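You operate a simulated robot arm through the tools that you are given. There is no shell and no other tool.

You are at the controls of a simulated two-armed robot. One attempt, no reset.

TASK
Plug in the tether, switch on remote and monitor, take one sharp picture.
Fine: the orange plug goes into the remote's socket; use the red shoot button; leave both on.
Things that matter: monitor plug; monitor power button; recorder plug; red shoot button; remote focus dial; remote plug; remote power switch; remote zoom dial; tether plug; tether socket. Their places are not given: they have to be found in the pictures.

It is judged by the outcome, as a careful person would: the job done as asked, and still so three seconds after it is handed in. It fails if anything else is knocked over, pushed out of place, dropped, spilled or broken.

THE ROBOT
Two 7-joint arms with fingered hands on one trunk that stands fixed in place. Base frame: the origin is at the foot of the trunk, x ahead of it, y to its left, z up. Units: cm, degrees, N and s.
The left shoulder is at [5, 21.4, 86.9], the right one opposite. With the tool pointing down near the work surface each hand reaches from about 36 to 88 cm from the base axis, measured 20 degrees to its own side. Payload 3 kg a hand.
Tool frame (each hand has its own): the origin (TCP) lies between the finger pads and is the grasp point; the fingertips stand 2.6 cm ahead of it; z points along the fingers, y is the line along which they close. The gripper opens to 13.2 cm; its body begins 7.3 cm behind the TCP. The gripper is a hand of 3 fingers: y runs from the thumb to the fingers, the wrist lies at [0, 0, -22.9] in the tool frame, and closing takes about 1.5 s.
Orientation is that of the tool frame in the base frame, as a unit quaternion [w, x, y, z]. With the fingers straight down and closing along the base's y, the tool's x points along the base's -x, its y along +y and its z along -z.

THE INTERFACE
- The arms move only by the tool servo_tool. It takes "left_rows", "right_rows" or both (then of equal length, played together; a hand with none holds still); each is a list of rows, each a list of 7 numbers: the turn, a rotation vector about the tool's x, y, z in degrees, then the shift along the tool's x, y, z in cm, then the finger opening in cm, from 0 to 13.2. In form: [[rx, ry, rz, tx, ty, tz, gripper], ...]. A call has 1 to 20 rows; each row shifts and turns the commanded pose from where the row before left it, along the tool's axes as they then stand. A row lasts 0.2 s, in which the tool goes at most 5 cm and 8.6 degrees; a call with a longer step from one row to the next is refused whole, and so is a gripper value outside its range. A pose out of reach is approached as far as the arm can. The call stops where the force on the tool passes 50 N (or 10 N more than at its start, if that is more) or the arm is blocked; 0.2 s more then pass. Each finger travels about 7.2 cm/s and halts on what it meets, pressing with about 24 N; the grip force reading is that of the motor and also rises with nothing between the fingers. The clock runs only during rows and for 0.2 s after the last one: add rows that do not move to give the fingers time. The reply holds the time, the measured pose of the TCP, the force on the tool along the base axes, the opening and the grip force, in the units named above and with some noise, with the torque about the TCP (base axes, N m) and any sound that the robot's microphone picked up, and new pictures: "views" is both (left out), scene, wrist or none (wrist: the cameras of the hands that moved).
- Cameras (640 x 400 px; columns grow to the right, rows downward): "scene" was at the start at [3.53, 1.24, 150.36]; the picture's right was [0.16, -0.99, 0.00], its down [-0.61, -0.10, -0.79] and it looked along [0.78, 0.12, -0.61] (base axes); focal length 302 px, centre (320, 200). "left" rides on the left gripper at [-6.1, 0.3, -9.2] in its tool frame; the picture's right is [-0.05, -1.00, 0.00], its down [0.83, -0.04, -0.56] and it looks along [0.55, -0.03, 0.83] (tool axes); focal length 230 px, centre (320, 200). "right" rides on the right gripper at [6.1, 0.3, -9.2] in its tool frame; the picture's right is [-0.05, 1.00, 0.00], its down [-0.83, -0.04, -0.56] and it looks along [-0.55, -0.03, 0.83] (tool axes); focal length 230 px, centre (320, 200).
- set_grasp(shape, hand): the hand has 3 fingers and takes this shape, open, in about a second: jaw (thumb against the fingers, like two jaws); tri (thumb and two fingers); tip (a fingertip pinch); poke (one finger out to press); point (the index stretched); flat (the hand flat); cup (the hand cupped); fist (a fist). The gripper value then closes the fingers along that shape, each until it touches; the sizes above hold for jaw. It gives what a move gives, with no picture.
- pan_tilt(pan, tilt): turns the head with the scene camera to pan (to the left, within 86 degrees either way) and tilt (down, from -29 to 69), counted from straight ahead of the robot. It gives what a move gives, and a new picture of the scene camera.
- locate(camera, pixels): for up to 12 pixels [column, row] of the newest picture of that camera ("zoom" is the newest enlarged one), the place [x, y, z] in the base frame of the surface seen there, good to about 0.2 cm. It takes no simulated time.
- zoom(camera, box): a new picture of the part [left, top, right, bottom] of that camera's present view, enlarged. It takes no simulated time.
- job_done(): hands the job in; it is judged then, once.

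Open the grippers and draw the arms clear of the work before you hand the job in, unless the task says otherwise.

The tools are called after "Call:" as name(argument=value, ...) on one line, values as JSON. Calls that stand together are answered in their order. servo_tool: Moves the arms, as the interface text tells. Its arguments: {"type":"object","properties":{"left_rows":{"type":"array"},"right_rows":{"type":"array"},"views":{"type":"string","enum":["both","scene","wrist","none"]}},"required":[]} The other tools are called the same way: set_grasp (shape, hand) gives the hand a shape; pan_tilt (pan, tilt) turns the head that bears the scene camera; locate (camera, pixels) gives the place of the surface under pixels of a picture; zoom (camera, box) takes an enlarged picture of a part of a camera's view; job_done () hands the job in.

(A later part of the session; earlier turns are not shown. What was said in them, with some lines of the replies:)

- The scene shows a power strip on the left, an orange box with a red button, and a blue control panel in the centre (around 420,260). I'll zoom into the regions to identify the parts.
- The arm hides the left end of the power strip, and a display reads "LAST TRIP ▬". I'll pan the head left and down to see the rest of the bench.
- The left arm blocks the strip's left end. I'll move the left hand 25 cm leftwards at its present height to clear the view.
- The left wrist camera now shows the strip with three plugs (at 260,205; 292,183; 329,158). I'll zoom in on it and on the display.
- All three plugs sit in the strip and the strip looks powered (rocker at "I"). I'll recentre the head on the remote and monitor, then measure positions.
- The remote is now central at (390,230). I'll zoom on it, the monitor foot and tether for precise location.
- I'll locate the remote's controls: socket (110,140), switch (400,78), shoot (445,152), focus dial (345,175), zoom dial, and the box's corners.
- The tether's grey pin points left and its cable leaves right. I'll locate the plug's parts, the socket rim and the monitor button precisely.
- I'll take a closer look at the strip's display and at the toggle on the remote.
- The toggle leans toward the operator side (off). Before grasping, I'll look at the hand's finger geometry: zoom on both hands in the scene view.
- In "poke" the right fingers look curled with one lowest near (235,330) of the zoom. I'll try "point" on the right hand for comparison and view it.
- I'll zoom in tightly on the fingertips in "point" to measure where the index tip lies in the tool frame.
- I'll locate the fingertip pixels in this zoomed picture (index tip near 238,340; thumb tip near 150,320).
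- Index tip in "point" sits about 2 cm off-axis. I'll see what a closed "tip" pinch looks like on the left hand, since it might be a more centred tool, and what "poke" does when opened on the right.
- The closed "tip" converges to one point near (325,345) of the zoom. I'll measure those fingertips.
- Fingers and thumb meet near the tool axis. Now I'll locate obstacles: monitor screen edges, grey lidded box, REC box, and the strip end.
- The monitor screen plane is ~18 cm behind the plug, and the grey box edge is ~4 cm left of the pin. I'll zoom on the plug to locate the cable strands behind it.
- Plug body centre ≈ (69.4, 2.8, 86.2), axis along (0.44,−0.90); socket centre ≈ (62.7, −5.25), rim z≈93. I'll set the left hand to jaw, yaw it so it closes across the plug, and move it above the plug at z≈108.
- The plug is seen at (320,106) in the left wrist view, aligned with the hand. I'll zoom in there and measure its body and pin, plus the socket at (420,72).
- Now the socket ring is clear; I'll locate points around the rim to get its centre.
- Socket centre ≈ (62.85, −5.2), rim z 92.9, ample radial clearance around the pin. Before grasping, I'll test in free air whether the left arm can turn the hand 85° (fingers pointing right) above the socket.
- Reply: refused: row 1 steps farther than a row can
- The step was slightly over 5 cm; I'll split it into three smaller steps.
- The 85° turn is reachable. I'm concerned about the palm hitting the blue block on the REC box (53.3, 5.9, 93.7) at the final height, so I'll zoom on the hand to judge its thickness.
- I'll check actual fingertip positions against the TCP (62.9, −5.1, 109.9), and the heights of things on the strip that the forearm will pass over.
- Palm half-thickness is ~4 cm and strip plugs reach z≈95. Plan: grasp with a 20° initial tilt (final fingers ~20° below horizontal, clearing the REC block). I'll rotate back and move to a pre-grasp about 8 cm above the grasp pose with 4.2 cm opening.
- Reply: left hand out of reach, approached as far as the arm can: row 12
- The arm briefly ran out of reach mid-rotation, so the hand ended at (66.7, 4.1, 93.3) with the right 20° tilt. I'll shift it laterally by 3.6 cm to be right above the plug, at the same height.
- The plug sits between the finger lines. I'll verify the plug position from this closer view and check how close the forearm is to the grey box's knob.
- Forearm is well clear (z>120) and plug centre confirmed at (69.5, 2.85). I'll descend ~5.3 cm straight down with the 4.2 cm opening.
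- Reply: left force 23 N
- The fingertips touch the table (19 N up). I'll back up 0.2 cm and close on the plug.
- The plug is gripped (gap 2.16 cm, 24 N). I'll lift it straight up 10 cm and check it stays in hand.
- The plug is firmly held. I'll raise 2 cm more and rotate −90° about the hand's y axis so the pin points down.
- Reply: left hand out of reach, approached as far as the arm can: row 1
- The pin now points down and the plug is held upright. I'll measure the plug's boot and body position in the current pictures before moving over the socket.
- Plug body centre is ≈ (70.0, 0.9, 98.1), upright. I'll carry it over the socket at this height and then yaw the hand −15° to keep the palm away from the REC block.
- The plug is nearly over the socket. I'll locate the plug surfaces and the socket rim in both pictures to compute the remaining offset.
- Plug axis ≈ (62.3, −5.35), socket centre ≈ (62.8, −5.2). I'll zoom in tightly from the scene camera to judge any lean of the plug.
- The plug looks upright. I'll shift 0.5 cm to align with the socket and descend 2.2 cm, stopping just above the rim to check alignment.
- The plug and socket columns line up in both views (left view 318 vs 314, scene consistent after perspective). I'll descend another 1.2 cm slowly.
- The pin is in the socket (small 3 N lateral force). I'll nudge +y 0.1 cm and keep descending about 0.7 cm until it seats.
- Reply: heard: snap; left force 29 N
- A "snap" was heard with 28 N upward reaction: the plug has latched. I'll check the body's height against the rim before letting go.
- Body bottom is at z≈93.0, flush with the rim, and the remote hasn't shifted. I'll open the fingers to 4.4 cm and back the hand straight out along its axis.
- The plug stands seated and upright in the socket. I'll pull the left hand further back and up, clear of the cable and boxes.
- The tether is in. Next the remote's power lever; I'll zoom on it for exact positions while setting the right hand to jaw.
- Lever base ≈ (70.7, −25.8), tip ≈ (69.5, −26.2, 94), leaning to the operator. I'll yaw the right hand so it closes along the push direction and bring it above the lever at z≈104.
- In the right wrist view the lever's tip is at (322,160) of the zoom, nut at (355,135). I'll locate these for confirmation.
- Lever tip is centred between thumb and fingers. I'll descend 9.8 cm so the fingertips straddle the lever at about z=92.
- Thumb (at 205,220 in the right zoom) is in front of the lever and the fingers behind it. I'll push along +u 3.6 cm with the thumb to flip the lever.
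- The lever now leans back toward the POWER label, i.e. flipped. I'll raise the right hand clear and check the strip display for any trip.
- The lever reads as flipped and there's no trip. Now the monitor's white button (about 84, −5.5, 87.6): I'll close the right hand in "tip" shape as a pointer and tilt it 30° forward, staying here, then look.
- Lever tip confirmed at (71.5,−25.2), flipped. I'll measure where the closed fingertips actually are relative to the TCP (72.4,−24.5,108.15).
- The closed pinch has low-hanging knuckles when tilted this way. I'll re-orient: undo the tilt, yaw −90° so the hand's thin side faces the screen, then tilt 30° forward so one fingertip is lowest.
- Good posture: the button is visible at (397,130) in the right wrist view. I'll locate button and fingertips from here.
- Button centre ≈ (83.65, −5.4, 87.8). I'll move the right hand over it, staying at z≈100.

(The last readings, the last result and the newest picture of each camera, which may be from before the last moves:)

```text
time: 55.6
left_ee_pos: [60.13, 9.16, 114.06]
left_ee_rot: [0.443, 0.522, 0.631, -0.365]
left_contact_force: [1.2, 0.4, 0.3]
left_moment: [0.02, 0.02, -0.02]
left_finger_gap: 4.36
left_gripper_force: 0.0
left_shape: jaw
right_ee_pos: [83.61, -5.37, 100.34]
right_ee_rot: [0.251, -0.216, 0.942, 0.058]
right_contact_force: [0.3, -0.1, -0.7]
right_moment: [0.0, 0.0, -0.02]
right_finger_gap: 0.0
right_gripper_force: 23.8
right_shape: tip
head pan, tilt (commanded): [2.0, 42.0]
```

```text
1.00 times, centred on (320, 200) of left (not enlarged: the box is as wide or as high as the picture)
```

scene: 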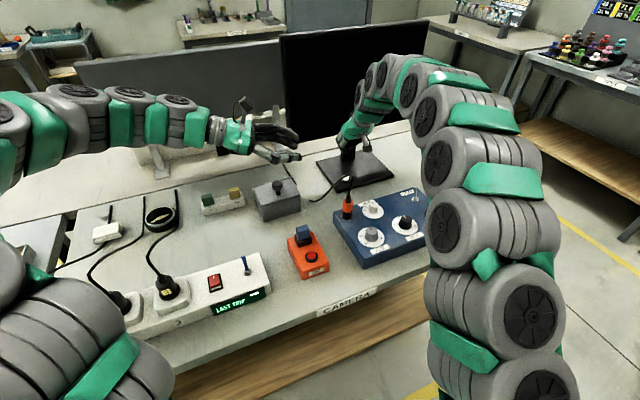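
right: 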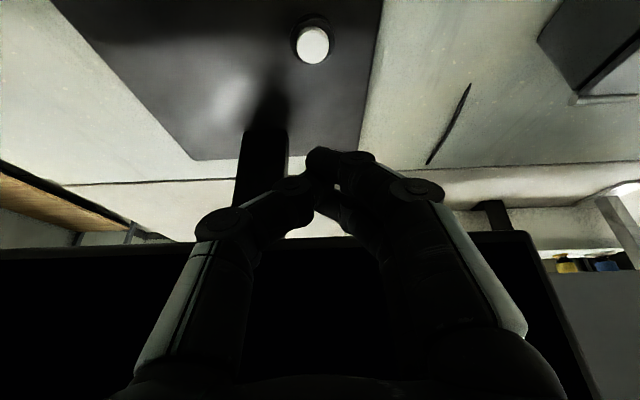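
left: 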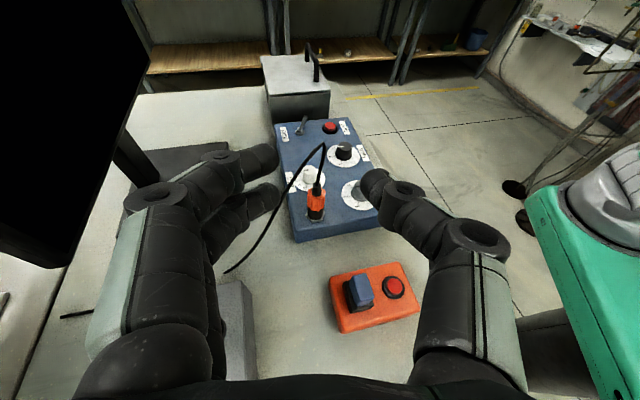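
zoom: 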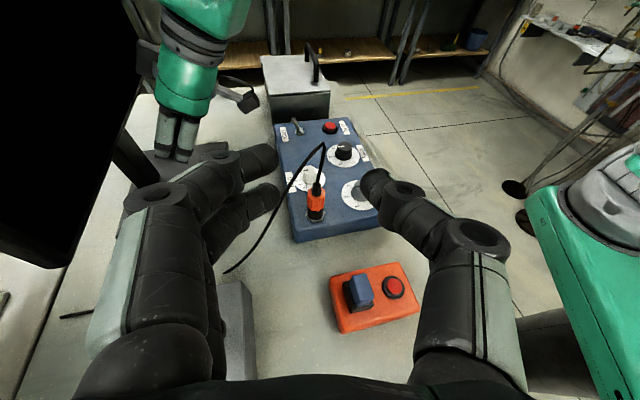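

The button is straight below at (313,45) in the wrist view. I'll descend 8.5 cm vertically, shifting 0.3 cm to centre the fingertip on it.

Call:
servo_tool(right_rows=[[0, 0, 0, 1.42, -0.1, 2.45, 0], [0, 0, 0, 1.42, -0.1, 2.45, 0], [0, 0, 0, 1.42, -0.1, 2.45, 0], [0, 0, 0, 0, 0, 0, 0]], views="both")

Call:
zoom(camera="right", box=[220, 60, 440, 220])

Call:
zoom(camera="scene", box=[310, 120, 410, 200])

Call:
zoom(camera="left", box=[100, 60, 300, 220])

```text
time: 56.6
left_ee_pos: [60.17, 9.22, 114.03]
left_ee_rot: [0.442, 0.522, 0.631, -0.365]
left_contact_force: [-0.4, 0.5, -0.3]
left_moment: [0.01, -0.01, -0.01]
left_finger_gap: 4.37
left_gripper_force: 0.1
left_shape: jaw
right_ee_pos: [83.64, -5.61, 91.58]
right_ee_rot: [0.253, -0.216, 0.941, 0.058]
right_contact_force: [-0.1, -0.3, -0.1]
right_moment: [-0.02, 0.02, -0.01]
right_finger_gap: 0.02
right_gripper_force: 23.6
right_shape: tip
head pan, tilt (commanded): [2.0, 42.0]
```

scene: 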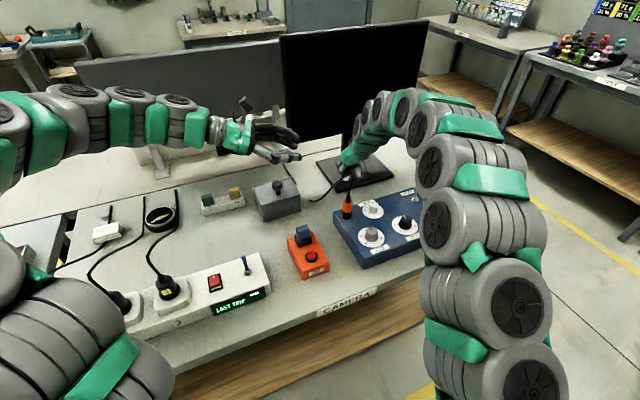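
right: 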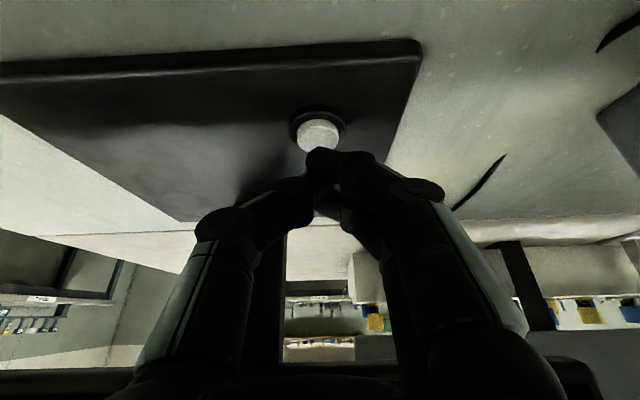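

```text
2.50 times, centred on (330, 140) of right
```

zoom: 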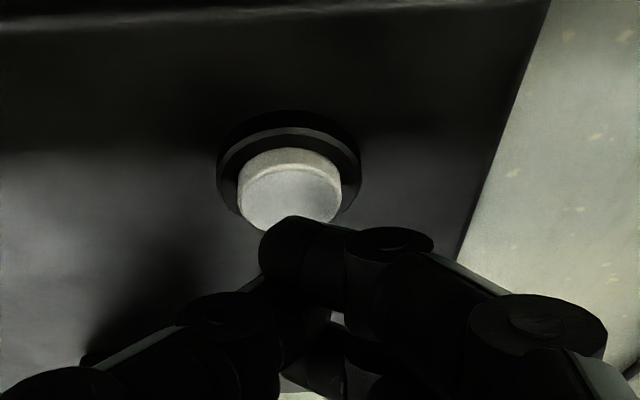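

```text
5.00 times, centred on (360, 160) of scene
```

zoom: 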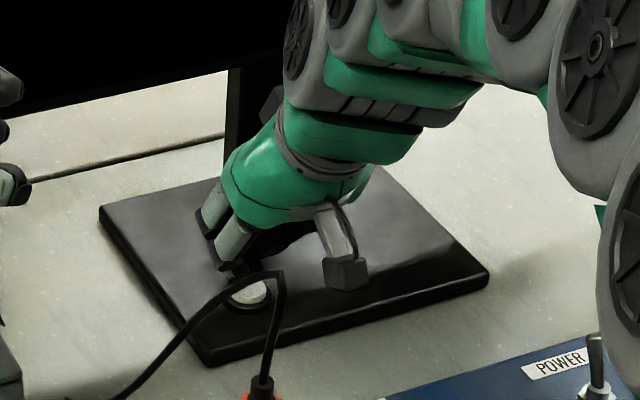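

```text
2.50 times, centred on (200, 140) of left
```

zoom: 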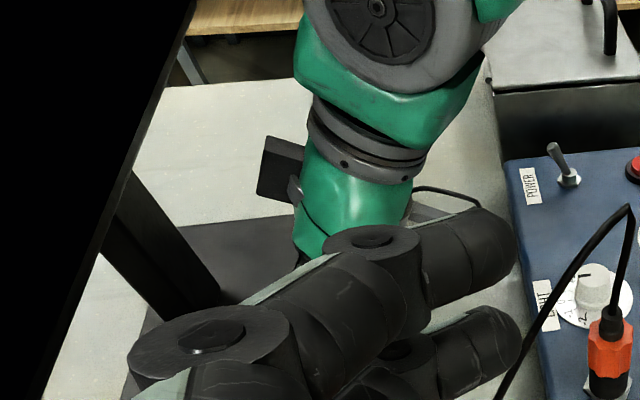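

No contact yet. I'll locate the fingertip's lower edge and the button to see the remaining offset.

Call:
zoom(camera="right", box=[280, 100, 380, 180])

Call:
locate(camera="zoom", pixels=[[240, 150], [240, 200], [200, 215], [300, 215], [265, 310], [290, 320], [330, 330], [240, 330], [270, 350], [380, 340]])

```text
5.00 times, centred on (330, 140) of right
```

zoom: 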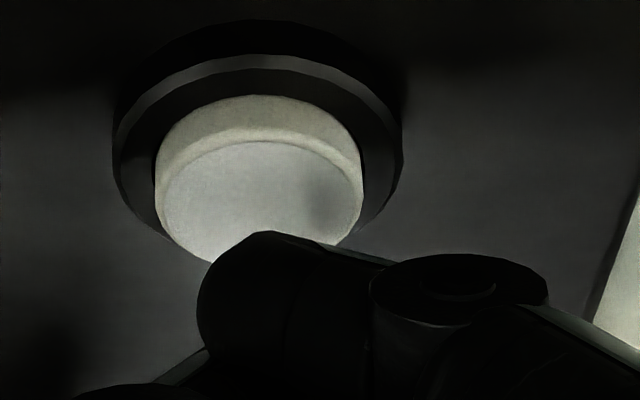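

```text
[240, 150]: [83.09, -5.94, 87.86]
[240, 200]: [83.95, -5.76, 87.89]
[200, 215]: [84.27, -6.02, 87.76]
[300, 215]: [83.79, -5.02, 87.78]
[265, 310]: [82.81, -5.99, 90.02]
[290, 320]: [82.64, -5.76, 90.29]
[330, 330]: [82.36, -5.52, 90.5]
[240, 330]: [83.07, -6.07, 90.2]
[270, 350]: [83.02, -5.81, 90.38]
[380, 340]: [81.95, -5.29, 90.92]
```

Finger's lowest point is ~0.4 cm short of the button centre (83.95, −5.45, 87.85). I'll shift forward 0.4 cm and descend slowly toward contact.

Call:
servo_tool(right_rows=[[0, 0, 0, -0.346, 0, 0.2, 0], [0, 0, 0, 0.25, 0, 0.432, 0], [0, 0, 0, 0.25, 0, 0.432, 0], [0, 0, 0, 0.125, 0, 0.216, 0], [0, 0, 0, 0, 0, 0, 0]], views="both")

Call:
zoom(camera="right", box=[280, 100, 380, 180])

```text
time: 57.8
left_ee_pos: [60.0, 9.16, 114.02]
left_ee_rot: [0.442, 0.522, 0.631, -0.366]
left_contact_force: [0.6, 0.2, 0.2]
left_moment: [-0.01, -0.01, -0.02]
left_finger_gap: 4.37
left_gripper_force: 0.1
left_shape: jaw
right_ee_pos: [84.05, -5.48, 90.39]
right_ee_rot: [0.252, -0.216, 0.942, 0.057]
right_contact_force: [-0.9, 1.1, 2.4]
right_moment: [0.03, 0.0, -0.01]
right_finger_gap: 0.0
right_gripper_force: 23.8
right_shape: tip
head pan, tilt (commanded): [2.0, 42.0]
heard: click
```

scene: 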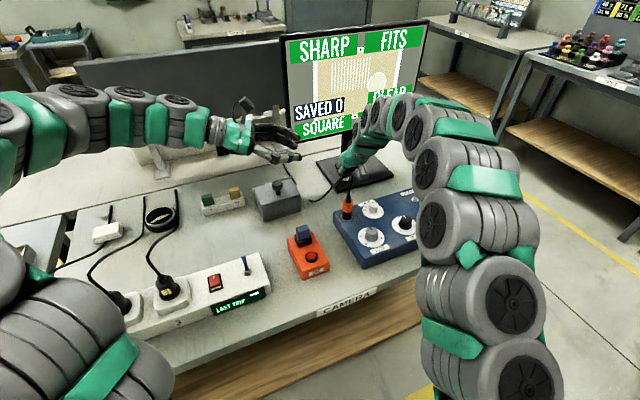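
right: 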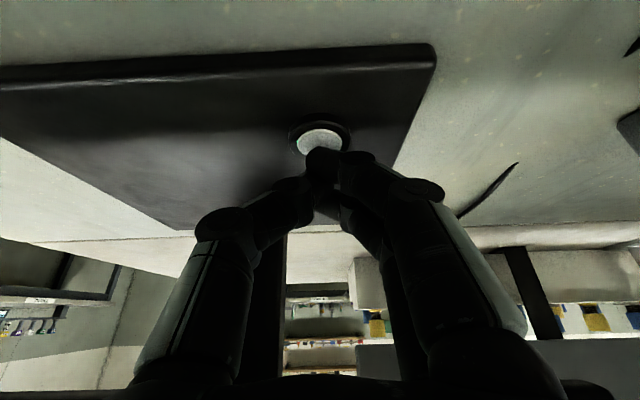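

```text
5.00 times, centred on (330, 140) of right
```

zoom: 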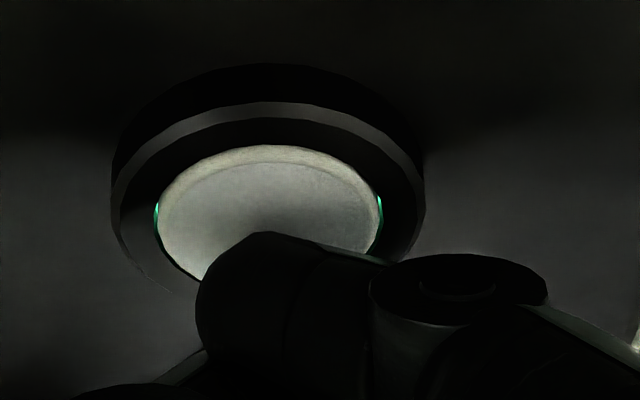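

A click was heard and the monitor lit up, showing SHARP, FITS, SAVED 0, SQUARE, CLEAR. I'll lift the hand straight off the button and then read the screen.

Call:
servo_tool(right_rows=[[0, 0, 0, -0.5, 0, -0.864, 0], [0, 0, 0, -1.0, 0, -1.73, 0], [0, 0, 0, -1.5, 0, -2.6, 0], [0, 0, 0, -1.0, 0, -3.2, 0], [0, 0, 0, 0, -1.0, -4.0, 0], [0, 0, 0, 0, -1.5, -4.0, 0], [0, 0, 0, 0, -1.5, -4.0, 0], [0, 0, 0, 0, -1.5, -4.0, 0]], views="scene")

Call:
zoom(camera="scene", box=[270, 10, 440, 150])

Call:
zoom(camera="scene", box=[190, 245, 290, 325])

```text
time: 59.6
left_ee_pos: [60.04, 9.23, 114.03]
left_ee_rot: [0.442, 0.523, 0.63, -0.366]
left_contact_force: [-0.6, 0.2, 0.0]
left_moment: [-0.02, 0.01, 0.02]
left_finger_gap: 4.37
left_gripper_force: 0.2
left_shape: jaw
right_ee_pos: [78.58, -14.5, 113.41]
right_ee_rot: [0.251, -0.216, 0.942, 0.058]
right_contact_force: [0.8, 0.2, -0.7]
right_moment: [0.0, 0.0, -0.01]
right_finger_gap: 0.03
right_gripper_force: 24.0
right_shape: tip
head pan, tilt (commanded): [2.0, 42.0]
```

scene: 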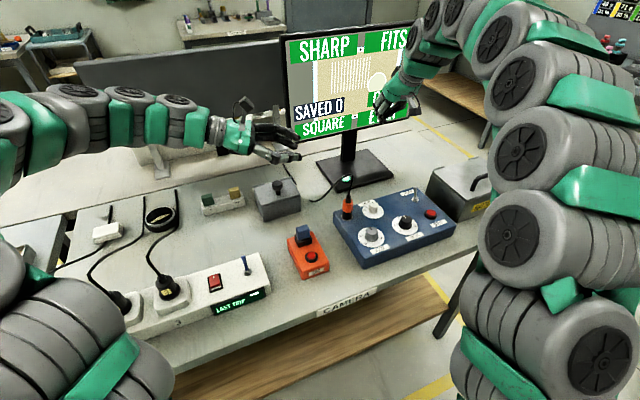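

```text
2.86 times, centred on (355, 80) of scene
```

zoom: 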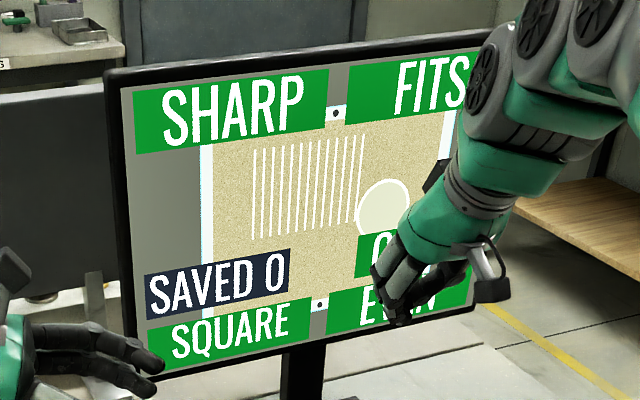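

```text
5.00 times, centred on (240, 285) of scene
```

zoom: 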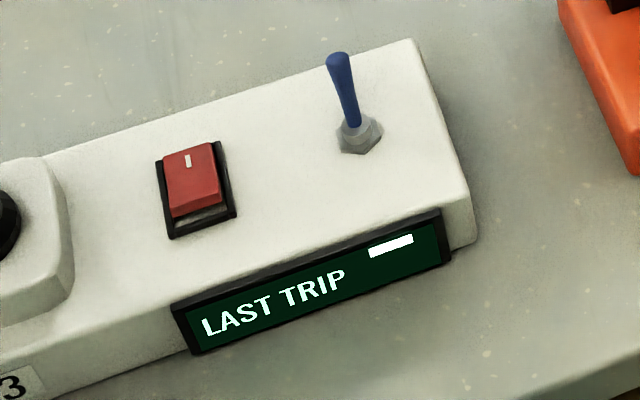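

The strip shows no trip and the screen's labels so far are all green (SHARP, FITS, SQUARE, EVEN…, SAVED 0). I'll move the right hand over toward the shoot button at z≈104, which also uncovers the screen.

Call:
servo_tool(right_rows=[[0, 0, 0, 3.5, -1.133, -0.217, 0], [0, 0, 0, 3.5, -1.133, -0.217, 0], [0, 0, 0, 3.5, -1.133, -0.217, 0], [0, 0, 0, 3.5, -1.133, -0.217, 0], [0, 0, 0, 3.5, -1.133, -0.217, 0], [0, 0, 0, 3.5, -1.133, -0.217, 0], [0, 0, 0, 0, 0, 0, 0]], views="both")

Call:
zoom(camera="scene", box=[270, 10, 440, 150])

Call:
zoom(camera="right", box=[220, 0, 440, 180])

```text
time: 61.2
left_ee_pos: [60.17, 9.03, 113.98]
left_ee_rot: [0.442, 0.523, 0.63, -0.366]
left_contact_force: [0.2, 0.1, -0.7]
left_moment: [-0.02, 0.0, -0.04]
left_finger_gap: 4.37
left_gripper_force: 0.1
left_shape: jaw
right_ee_pos: [64.67, -28.83, 104.28]
right_ee_rot: [0.252, -0.216, 0.941, 0.059]
right_contact_force: [-0.5, -0.1, -0.4]
right_moment: [-0.02, -0.02, -0.04]
right_finger_gap: 0.0
right_gripper_force: 24.6
right_shape: tip
head pan, tilt (commanded): [2.0, 42.0]
```

scene: 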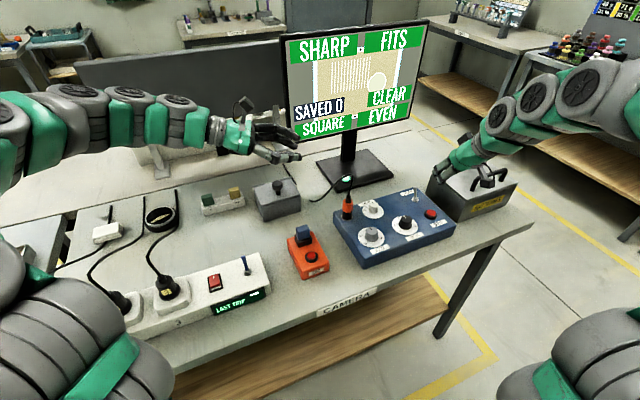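
right: 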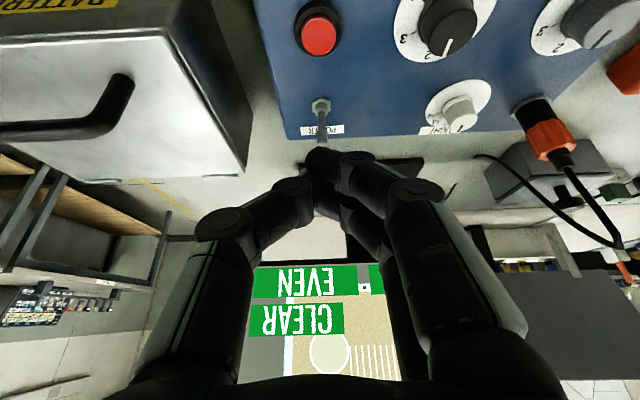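

```text
2.86 times, centred on (355, 80) of scene
```

zoom: 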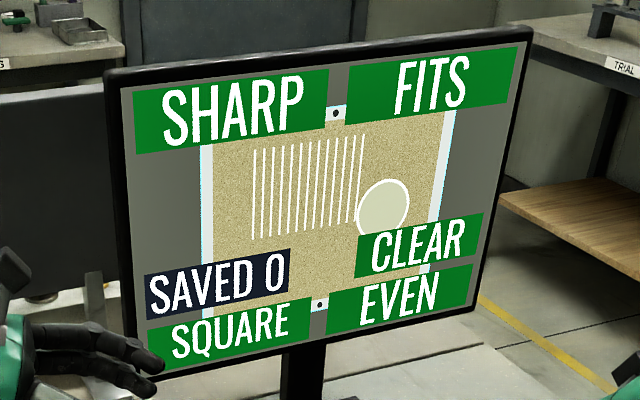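

```text
2.22 times, centred on (330, 90) of right
```

zoom: 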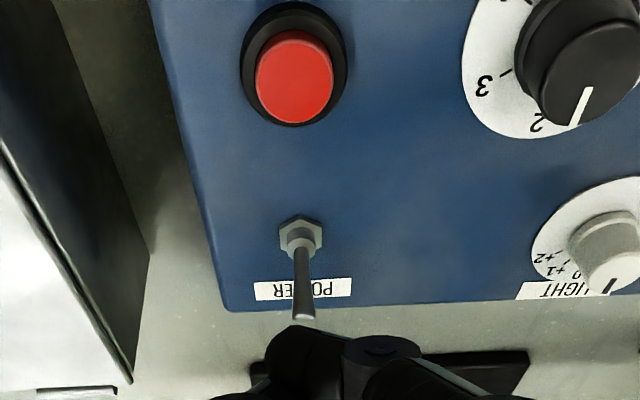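

All five labels are green and SAVED reads 0. I'll locate the shoot button (295,78 in the right zoom) precisely before pressing.

Call:
locate(camera="zoom", pixels=[[295, 80], [262, 80], [328, 80], [295, 40], [293, 115], [295, 65]])

```text
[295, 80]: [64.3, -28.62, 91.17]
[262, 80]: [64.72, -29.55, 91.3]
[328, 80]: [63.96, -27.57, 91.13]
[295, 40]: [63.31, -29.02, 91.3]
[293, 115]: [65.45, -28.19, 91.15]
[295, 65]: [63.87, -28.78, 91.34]
```

Shoot button centre ≈ (64.36, −28.6, 91.2). I'll descend to just above it (TCP z≈94.5) with a small lateral correction.

Call:
servo_tool(right_rows=[[0, 0, 0, 1.245, 0.067, 2.106, 0], [0, 0, 0, 1.245, 0.067, 2.106, 0], [0, 0, 0, 1.245, 0.067, 2.106, 0], [0, 0, 0, 1.245, 0.067, 2.106, 0], [0, 0, 0, 0, 0, 0, 0]], views="both")

Call:
zoom(camera="right", box=[260, 90, 380, 180])

Call:
zoom(camera="left", box=[240, 60, 400, 180])

```text
time: 62.4
left_ee_pos: [60.11, 9.12, 114.11]
left_ee_rot: [0.442, 0.522, 0.631, -0.365]
left_contact_force: [-0.4, 0.3, 0.2]
left_moment: [0.05, 0.01, 0.03]
left_finger_gap: 4.39
left_gripper_force: 0.0
left_shape: jaw
right_ee_pos: [64.43, -28.45, 94.45]
right_ee_rot: [0.252, -0.216, 0.941, 0.059]
right_contact_force: [-0.3, 0.0, 0.2]
right_moment: [0.01, 0.0, 0.0]
right_finger_gap: 0.0
right_gripper_force: 23.8
right_shape: tip
head pan, tilt (commanded): [2.0, 42.0]
```

scene: 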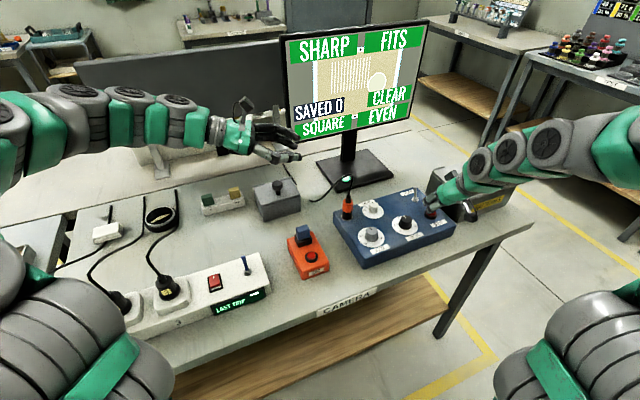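
right: 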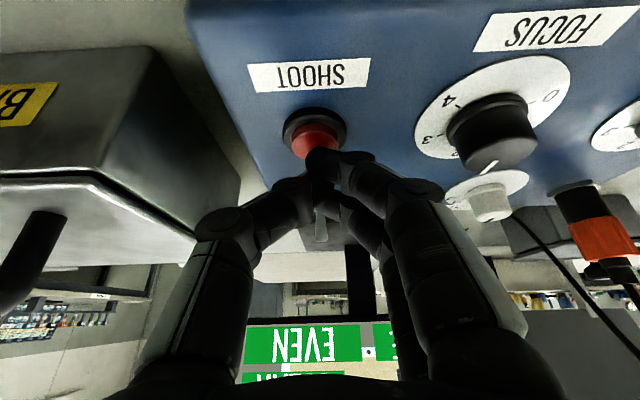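

```text
4.44 times, centred on (320, 135) of right
```

zoom: 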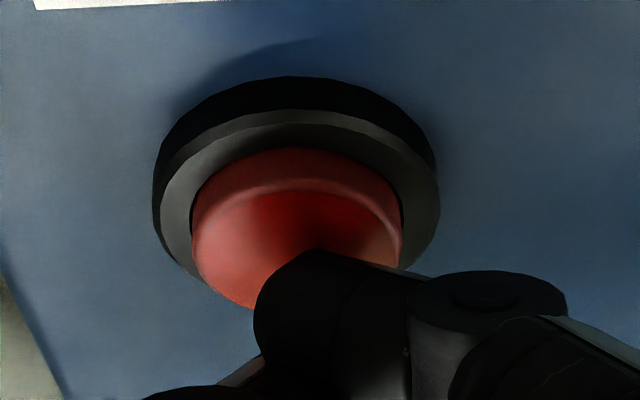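

```text
3.33 times, centred on (320, 120) of left
```

zoom: 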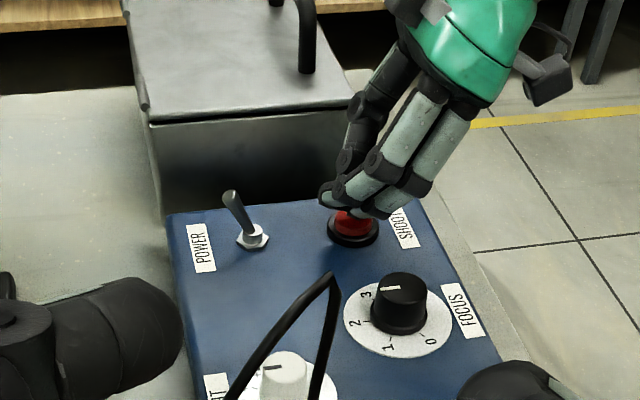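

The fingertip is right over the red button. I'll lower gently 0.7 cm with a slight centring shift and listen for the click.

Call:
servo_tool(right_rows=[[0, 0, 0, 0.1, -0.15, 0.173, 0], [0, 0, 0, 0.1, 0, 0.173, 0], [0, 0, 0, 0.075, 0, 0.13, 0], [0, 0, 0, 0.075, 0, 0.13, 0]], views="scene")

```text
time: 63.4
left_ee_pos: [60.21, 9.3, 113.98]
left_ee_rot: [0.442, 0.522, 0.631, -0.366]
left_contact_force: [-0.2, -0.2, 0.2]
left_moment: [-0.01, -0.01, 0.02]
left_finger_gap: 4.36
left_gripper_force: 0.0
left_shape: jaw
right_ee_pos: [64.49, -28.5, 93.61]
right_ee_rot: [0.253, -0.215, 0.942, 0.057]
right_contact_force: [-1.4, 1.9, 10.2]
right_moment: [0.05, 0.01, -0.01]
right_finger_gap: 0.02
right_gripper_force: 23.5
right_shape: tip
head pan, tilt (commanded): [2.0, 42.0]
heard: click
```

scene: 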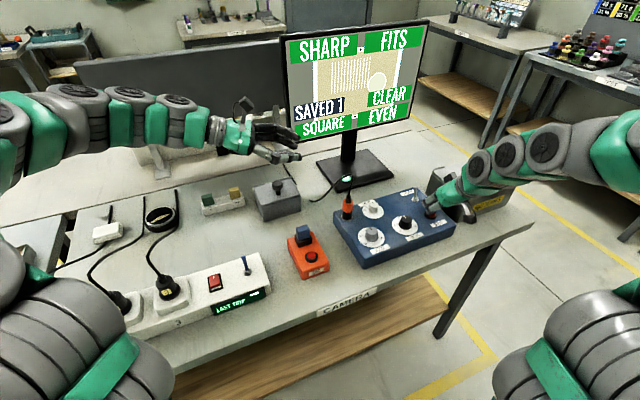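

A click was heard and the monitor reads SAVED 1 with all labels still green. I'll lift the right hand straight up off the button and away.

Call:
servo_tool(right_rows=[[0, 0, 0, -0.5, 0, -0.864, 0], [0, 0, 0, -1.0, 0, -1.73, 0], [0, 0, 0, -1.5, 0, -2.6, 0], [0, 0, 0, -1.5, 0, -2.6, 0], [0, 0, 0, -1.5, 0, -2.6, 0], [0, 0, 0, -1.5, 0, -2.6, 0], [0, 0, 0, -1.5, 0, -2.6, 0], [0, 0, 0, 0, 0, -3, 0], [0, 0, 0, 0, 0, -3, 0]], views="both")

Call:
zoom(camera="scene", box=[270, 10, 440, 150])

Call:
zoom(camera="scene", box=[320, 165, 480, 275])

Call:
zoom(camera="scene", box=[190, 245, 290, 325])

```text
time: 65.4
left_ee_pos: [60.16, 9.09, 114.08]
left_ee_rot: [0.442, 0.522, 0.631, -0.365]
left_contact_force: [-0.4, -0.3, 0.0]
left_moment: [0.01, -0.02, 0.0]
left_finger_gap: 4.36
left_gripper_force: 0.1
left_shape: jaw
right_ee_pos: [61.63, -29.63, 116.72]
right_ee_rot: [0.252, -0.216, 0.941, 0.057]
right_contact_force: [-0.6, -0.5, -0.7]
right_moment: [0.02, 0.01, -0.01]
right_finger_gap: 0.01
right_gripper_force: 23.7
right_shape: tip
head pan, tilt (commanded): [2.0, 42.0]
```

scene: 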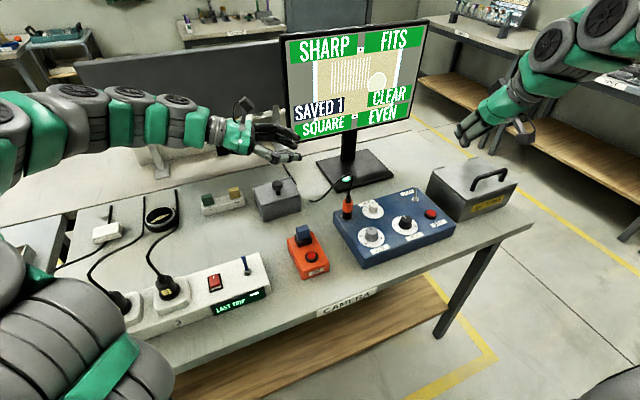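
right: 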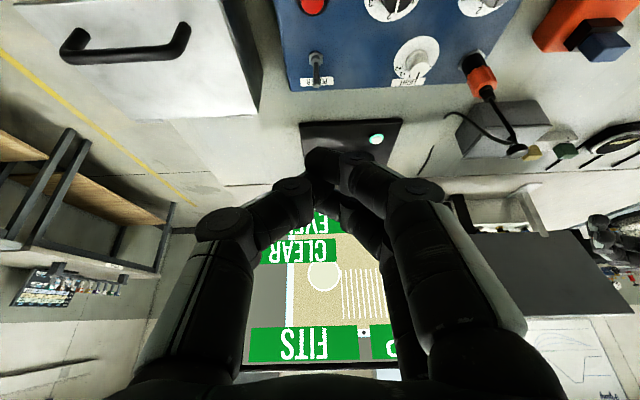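

```text
2.86 times, centred on (355, 80) of scene
```

zoom: 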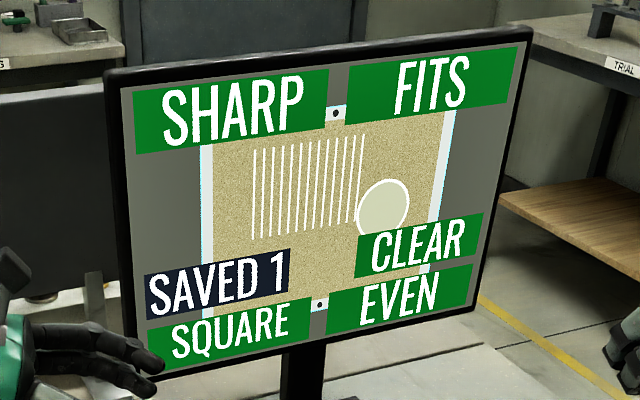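

```text
3.64 times, centred on (400, 220) of scene
```

zoom: 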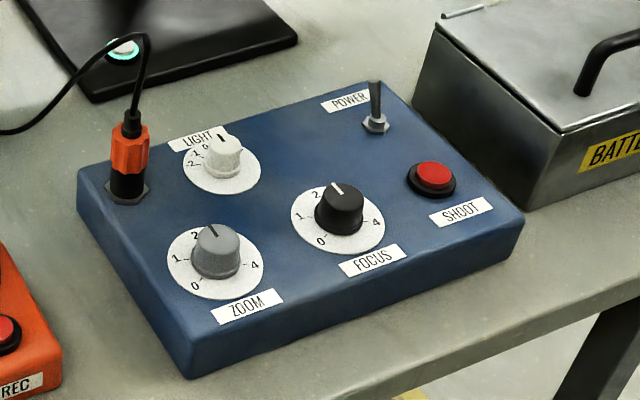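

```text
5.00 times, centred on (240, 285) of scene
```

zoom: 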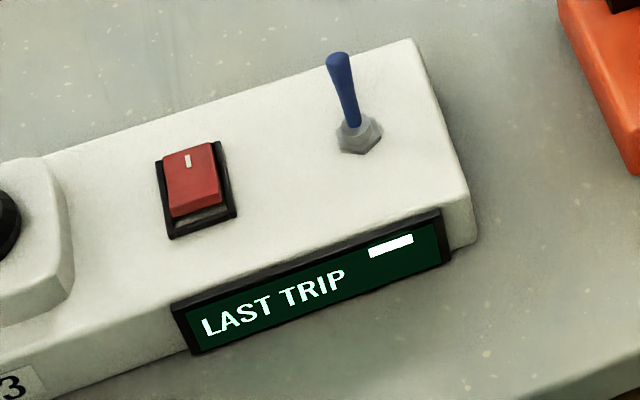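

SAVED 1, monitor lit, tether seated, lever on, no trip. I'll retract both arms clear and open the grippers.

Call:
servo_tool(left_rows=[[0, 0, 0, 0, 0, -2, 4.4], [0, 0, 0, 0, 0, -3, 4.4], [0, 0, 0, 0, 0, -3.5, 4.4], [0, 0, 0, 0, 0, -3.5, 5], [0, 0, 0, 0, 0, -3.5, 7], [0, 0, 0, 0, 0, -2, 9], [0, 0, 0, 0, 0, 0, 11], [0, 0, 0, 0, 0, 0, 13], [0, 0, 0, 0, 0, 0, 13]], right_rows=[[0, 0, 0, 1.57, 1.2, -2.6, 0], [0, 0, 0, 1.57, 1.2, -2.6, 0], [0, 0, 0, 1.57, 1.2, -2.6, 0], [0, 0, 0, 1.57, 1.2, -2.6, 2], [0, 0, 0, 1.57, 1.2, -2.6, 4], [0, 0, 0, 0, 0, 0, 7], [0, 0, 0, 0, 0, 0, 10], [0, 0, 0, 0, 0, 0, 13], [0, 0, 0, 0, 0, 0, 13]], views="both")

Call:
zoom(camera="scene", box=[270, 10, 440, 150])

Call:
zoom(camera="scene", box=[180, 150, 540, 340])

```text
time: 67.4
left_ee_pos: [57.04, 25.27, 120.08]
left_ee_rot: [0.442, 0.522, 0.631, -0.366]
left_contact_force: [-0.4, -1.5, -0.7]
left_moment: [0.0, 0.02, 0.02]
left_finger_gap: 12.99
left_gripper_force: 0.1
left_shape: jaw
right_ee_pos: [47.27, -30.08, 124.07]
right_ee_rot: [0.253, -0.216, 0.941, 0.058]
right_contact_force: [0.0, 0.2, -0.5]
right_moment: [-0.01, 0.03, 0.01]
right_finger_gap: 12.99
right_gripper_force: 0.0
right_shape: tip
head pan, tilt (commanded): [2.0, 42.0]
```

scene: 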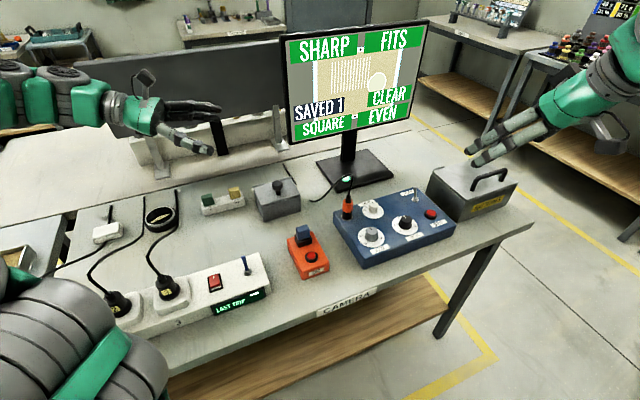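
right: 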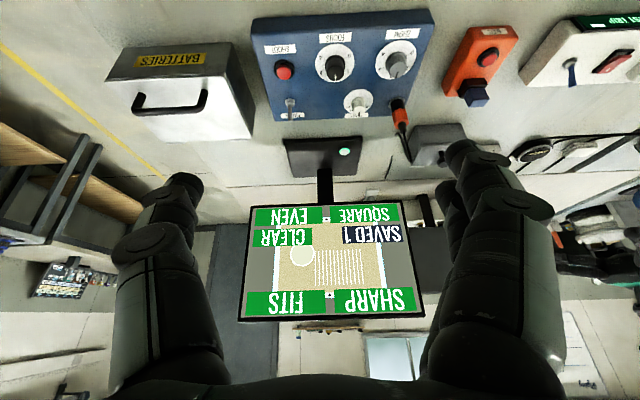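
left: 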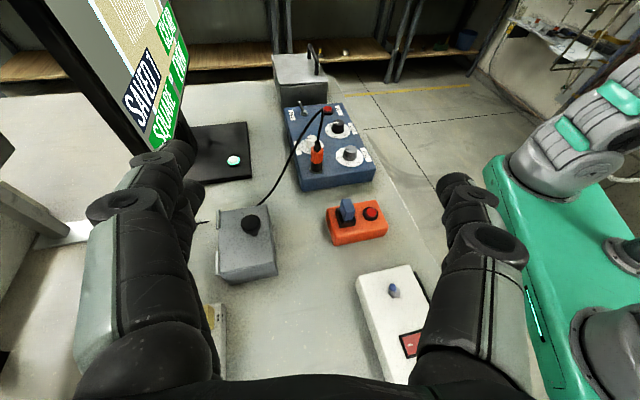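

```text
2.86 times, centred on (355, 80) of scene
```

zoom: 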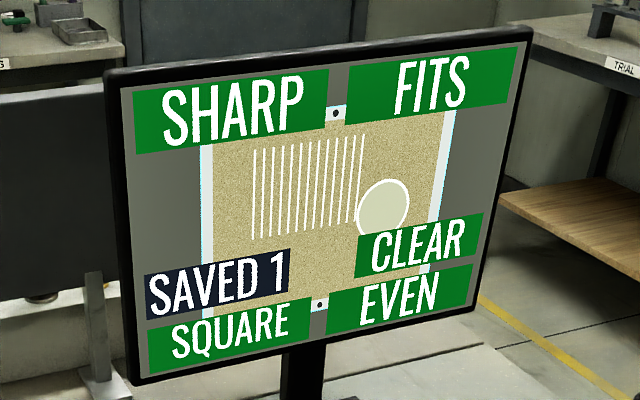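

```text
1.78 times, centred on (360, 245) of scene
```

zoom: 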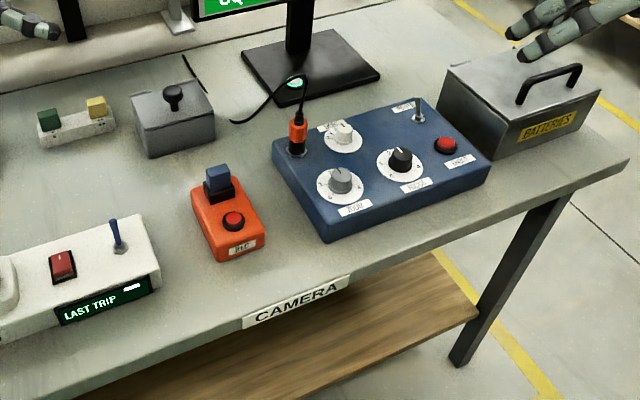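

Everything looks in order with both hands open and clear. I'll wait 4 s to confirm nothing trips or pops out before handing in.

Call:
servo_tool(right_rows=[[0, 0, 0, 0, 0, 0, 13], [0, 0, 0, 0, 0, 0, 13], [0, 0, 0, 0, 0, 0, 13], [0, 0, 0, 0, 0, 0, 13], [0, 0, 0, 0, 0, 0, 13], [0, 0, 0, 0, 0, 0, 13], [0, 0, 0, 0, 0, 0, 13], [0, 0, 0, 0, 0, 0, 13], [0, 0, 0, 0, 0, 0, 13], [0, 0, 0, 0, 0, 0, 13], [0, 0, 0, 0, 0, 0, 13], [0, 0, 0, 0, 0, 0, 13], [0, 0, 0, 0, 0, 0, 13], [0, 0, 0, 0, 0, 0, 13], [0, 0, 0, 0, 0, 0, 13], [0, 0, 0, 0, 0, 0, 13], [0, 0, 0, 0, 0, 0, 13], [0, 0, 0, 0, 0, 0, 13], [0, 0, 0, 0, 0, 0, 13], [0, 0, 0, 0, 0, 0, 13]], views="scene")

Call:
zoom(camera="scene", box=[90, 170, 300, 340])

Call:
zoom(camera="scene", box=[320, 165, 480, 275])

```text
time: 71.6
left_ee_pos: [56.94, 25.3, 120.08]
left_ee_rot: [0.443, 0.522, 0.631, -0.365]
left_contact_force: [-0.9, 0.0, -0.8]
left_moment: [0.0, 0.0, 0.01]
left_finger_gap: 13.01
left_gripper_force: 0.1
left_shape: jaw
right_ee_pos: [47.34, -29.98, 124.17]
right_ee_rot: [0.252, -0.216, 0.941, 0.057]
right_contact_force: [0.9, -0.1, 0.7]
right_moment: [0.02, 0.02, 0.02]
right_finger_gap: 12.99
right_gripper_force: 0.0
right_shape: tip
head pan, tilt (commanded): [2.0, 42.0]
```

scene: 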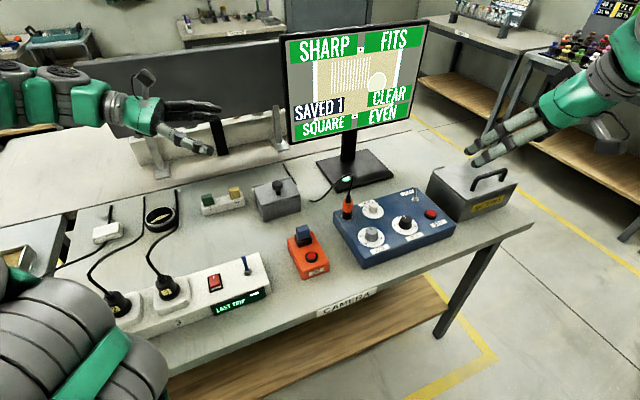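

```text
2.35 times, centred on (195, 255) of scene
```

zoom: 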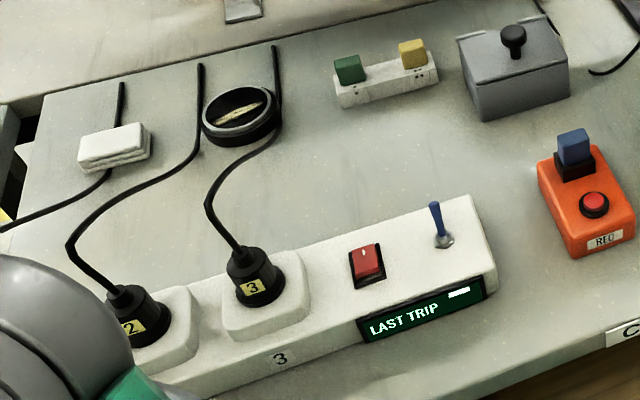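

```text
3.64 times, centred on (400, 220) of scene
```

zoom: 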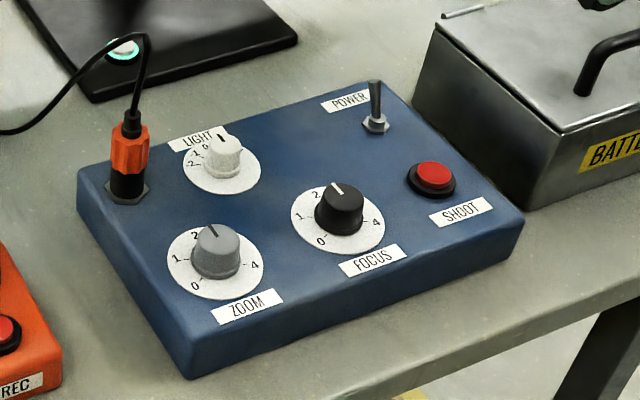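

After 4 s the monitor still shows SAVED 1 with SHARP lit. The tether is seated, the power lever is on, the strip has not tripped, and nothing else has moved. Handing in.

Call:
job_done()

```text
The job is handed in.
```

The job is done and handed in.

- **Tether:** the orange plug is latched in the remote's socket. It went in with a snap and sits flush with the rim.
- **Remote and monitor:** both are switched on and were left on.
- **Picture:** I pressed the red shoot button once, and the monitor went from SAVED 0 to SAVED 1. It read SHARP before and after the shot, so I never touched the focus or zoom dials.

I opened both hands and drew the arms clear, then waited four seconds. In that time nothing tripped, came loose or moved.
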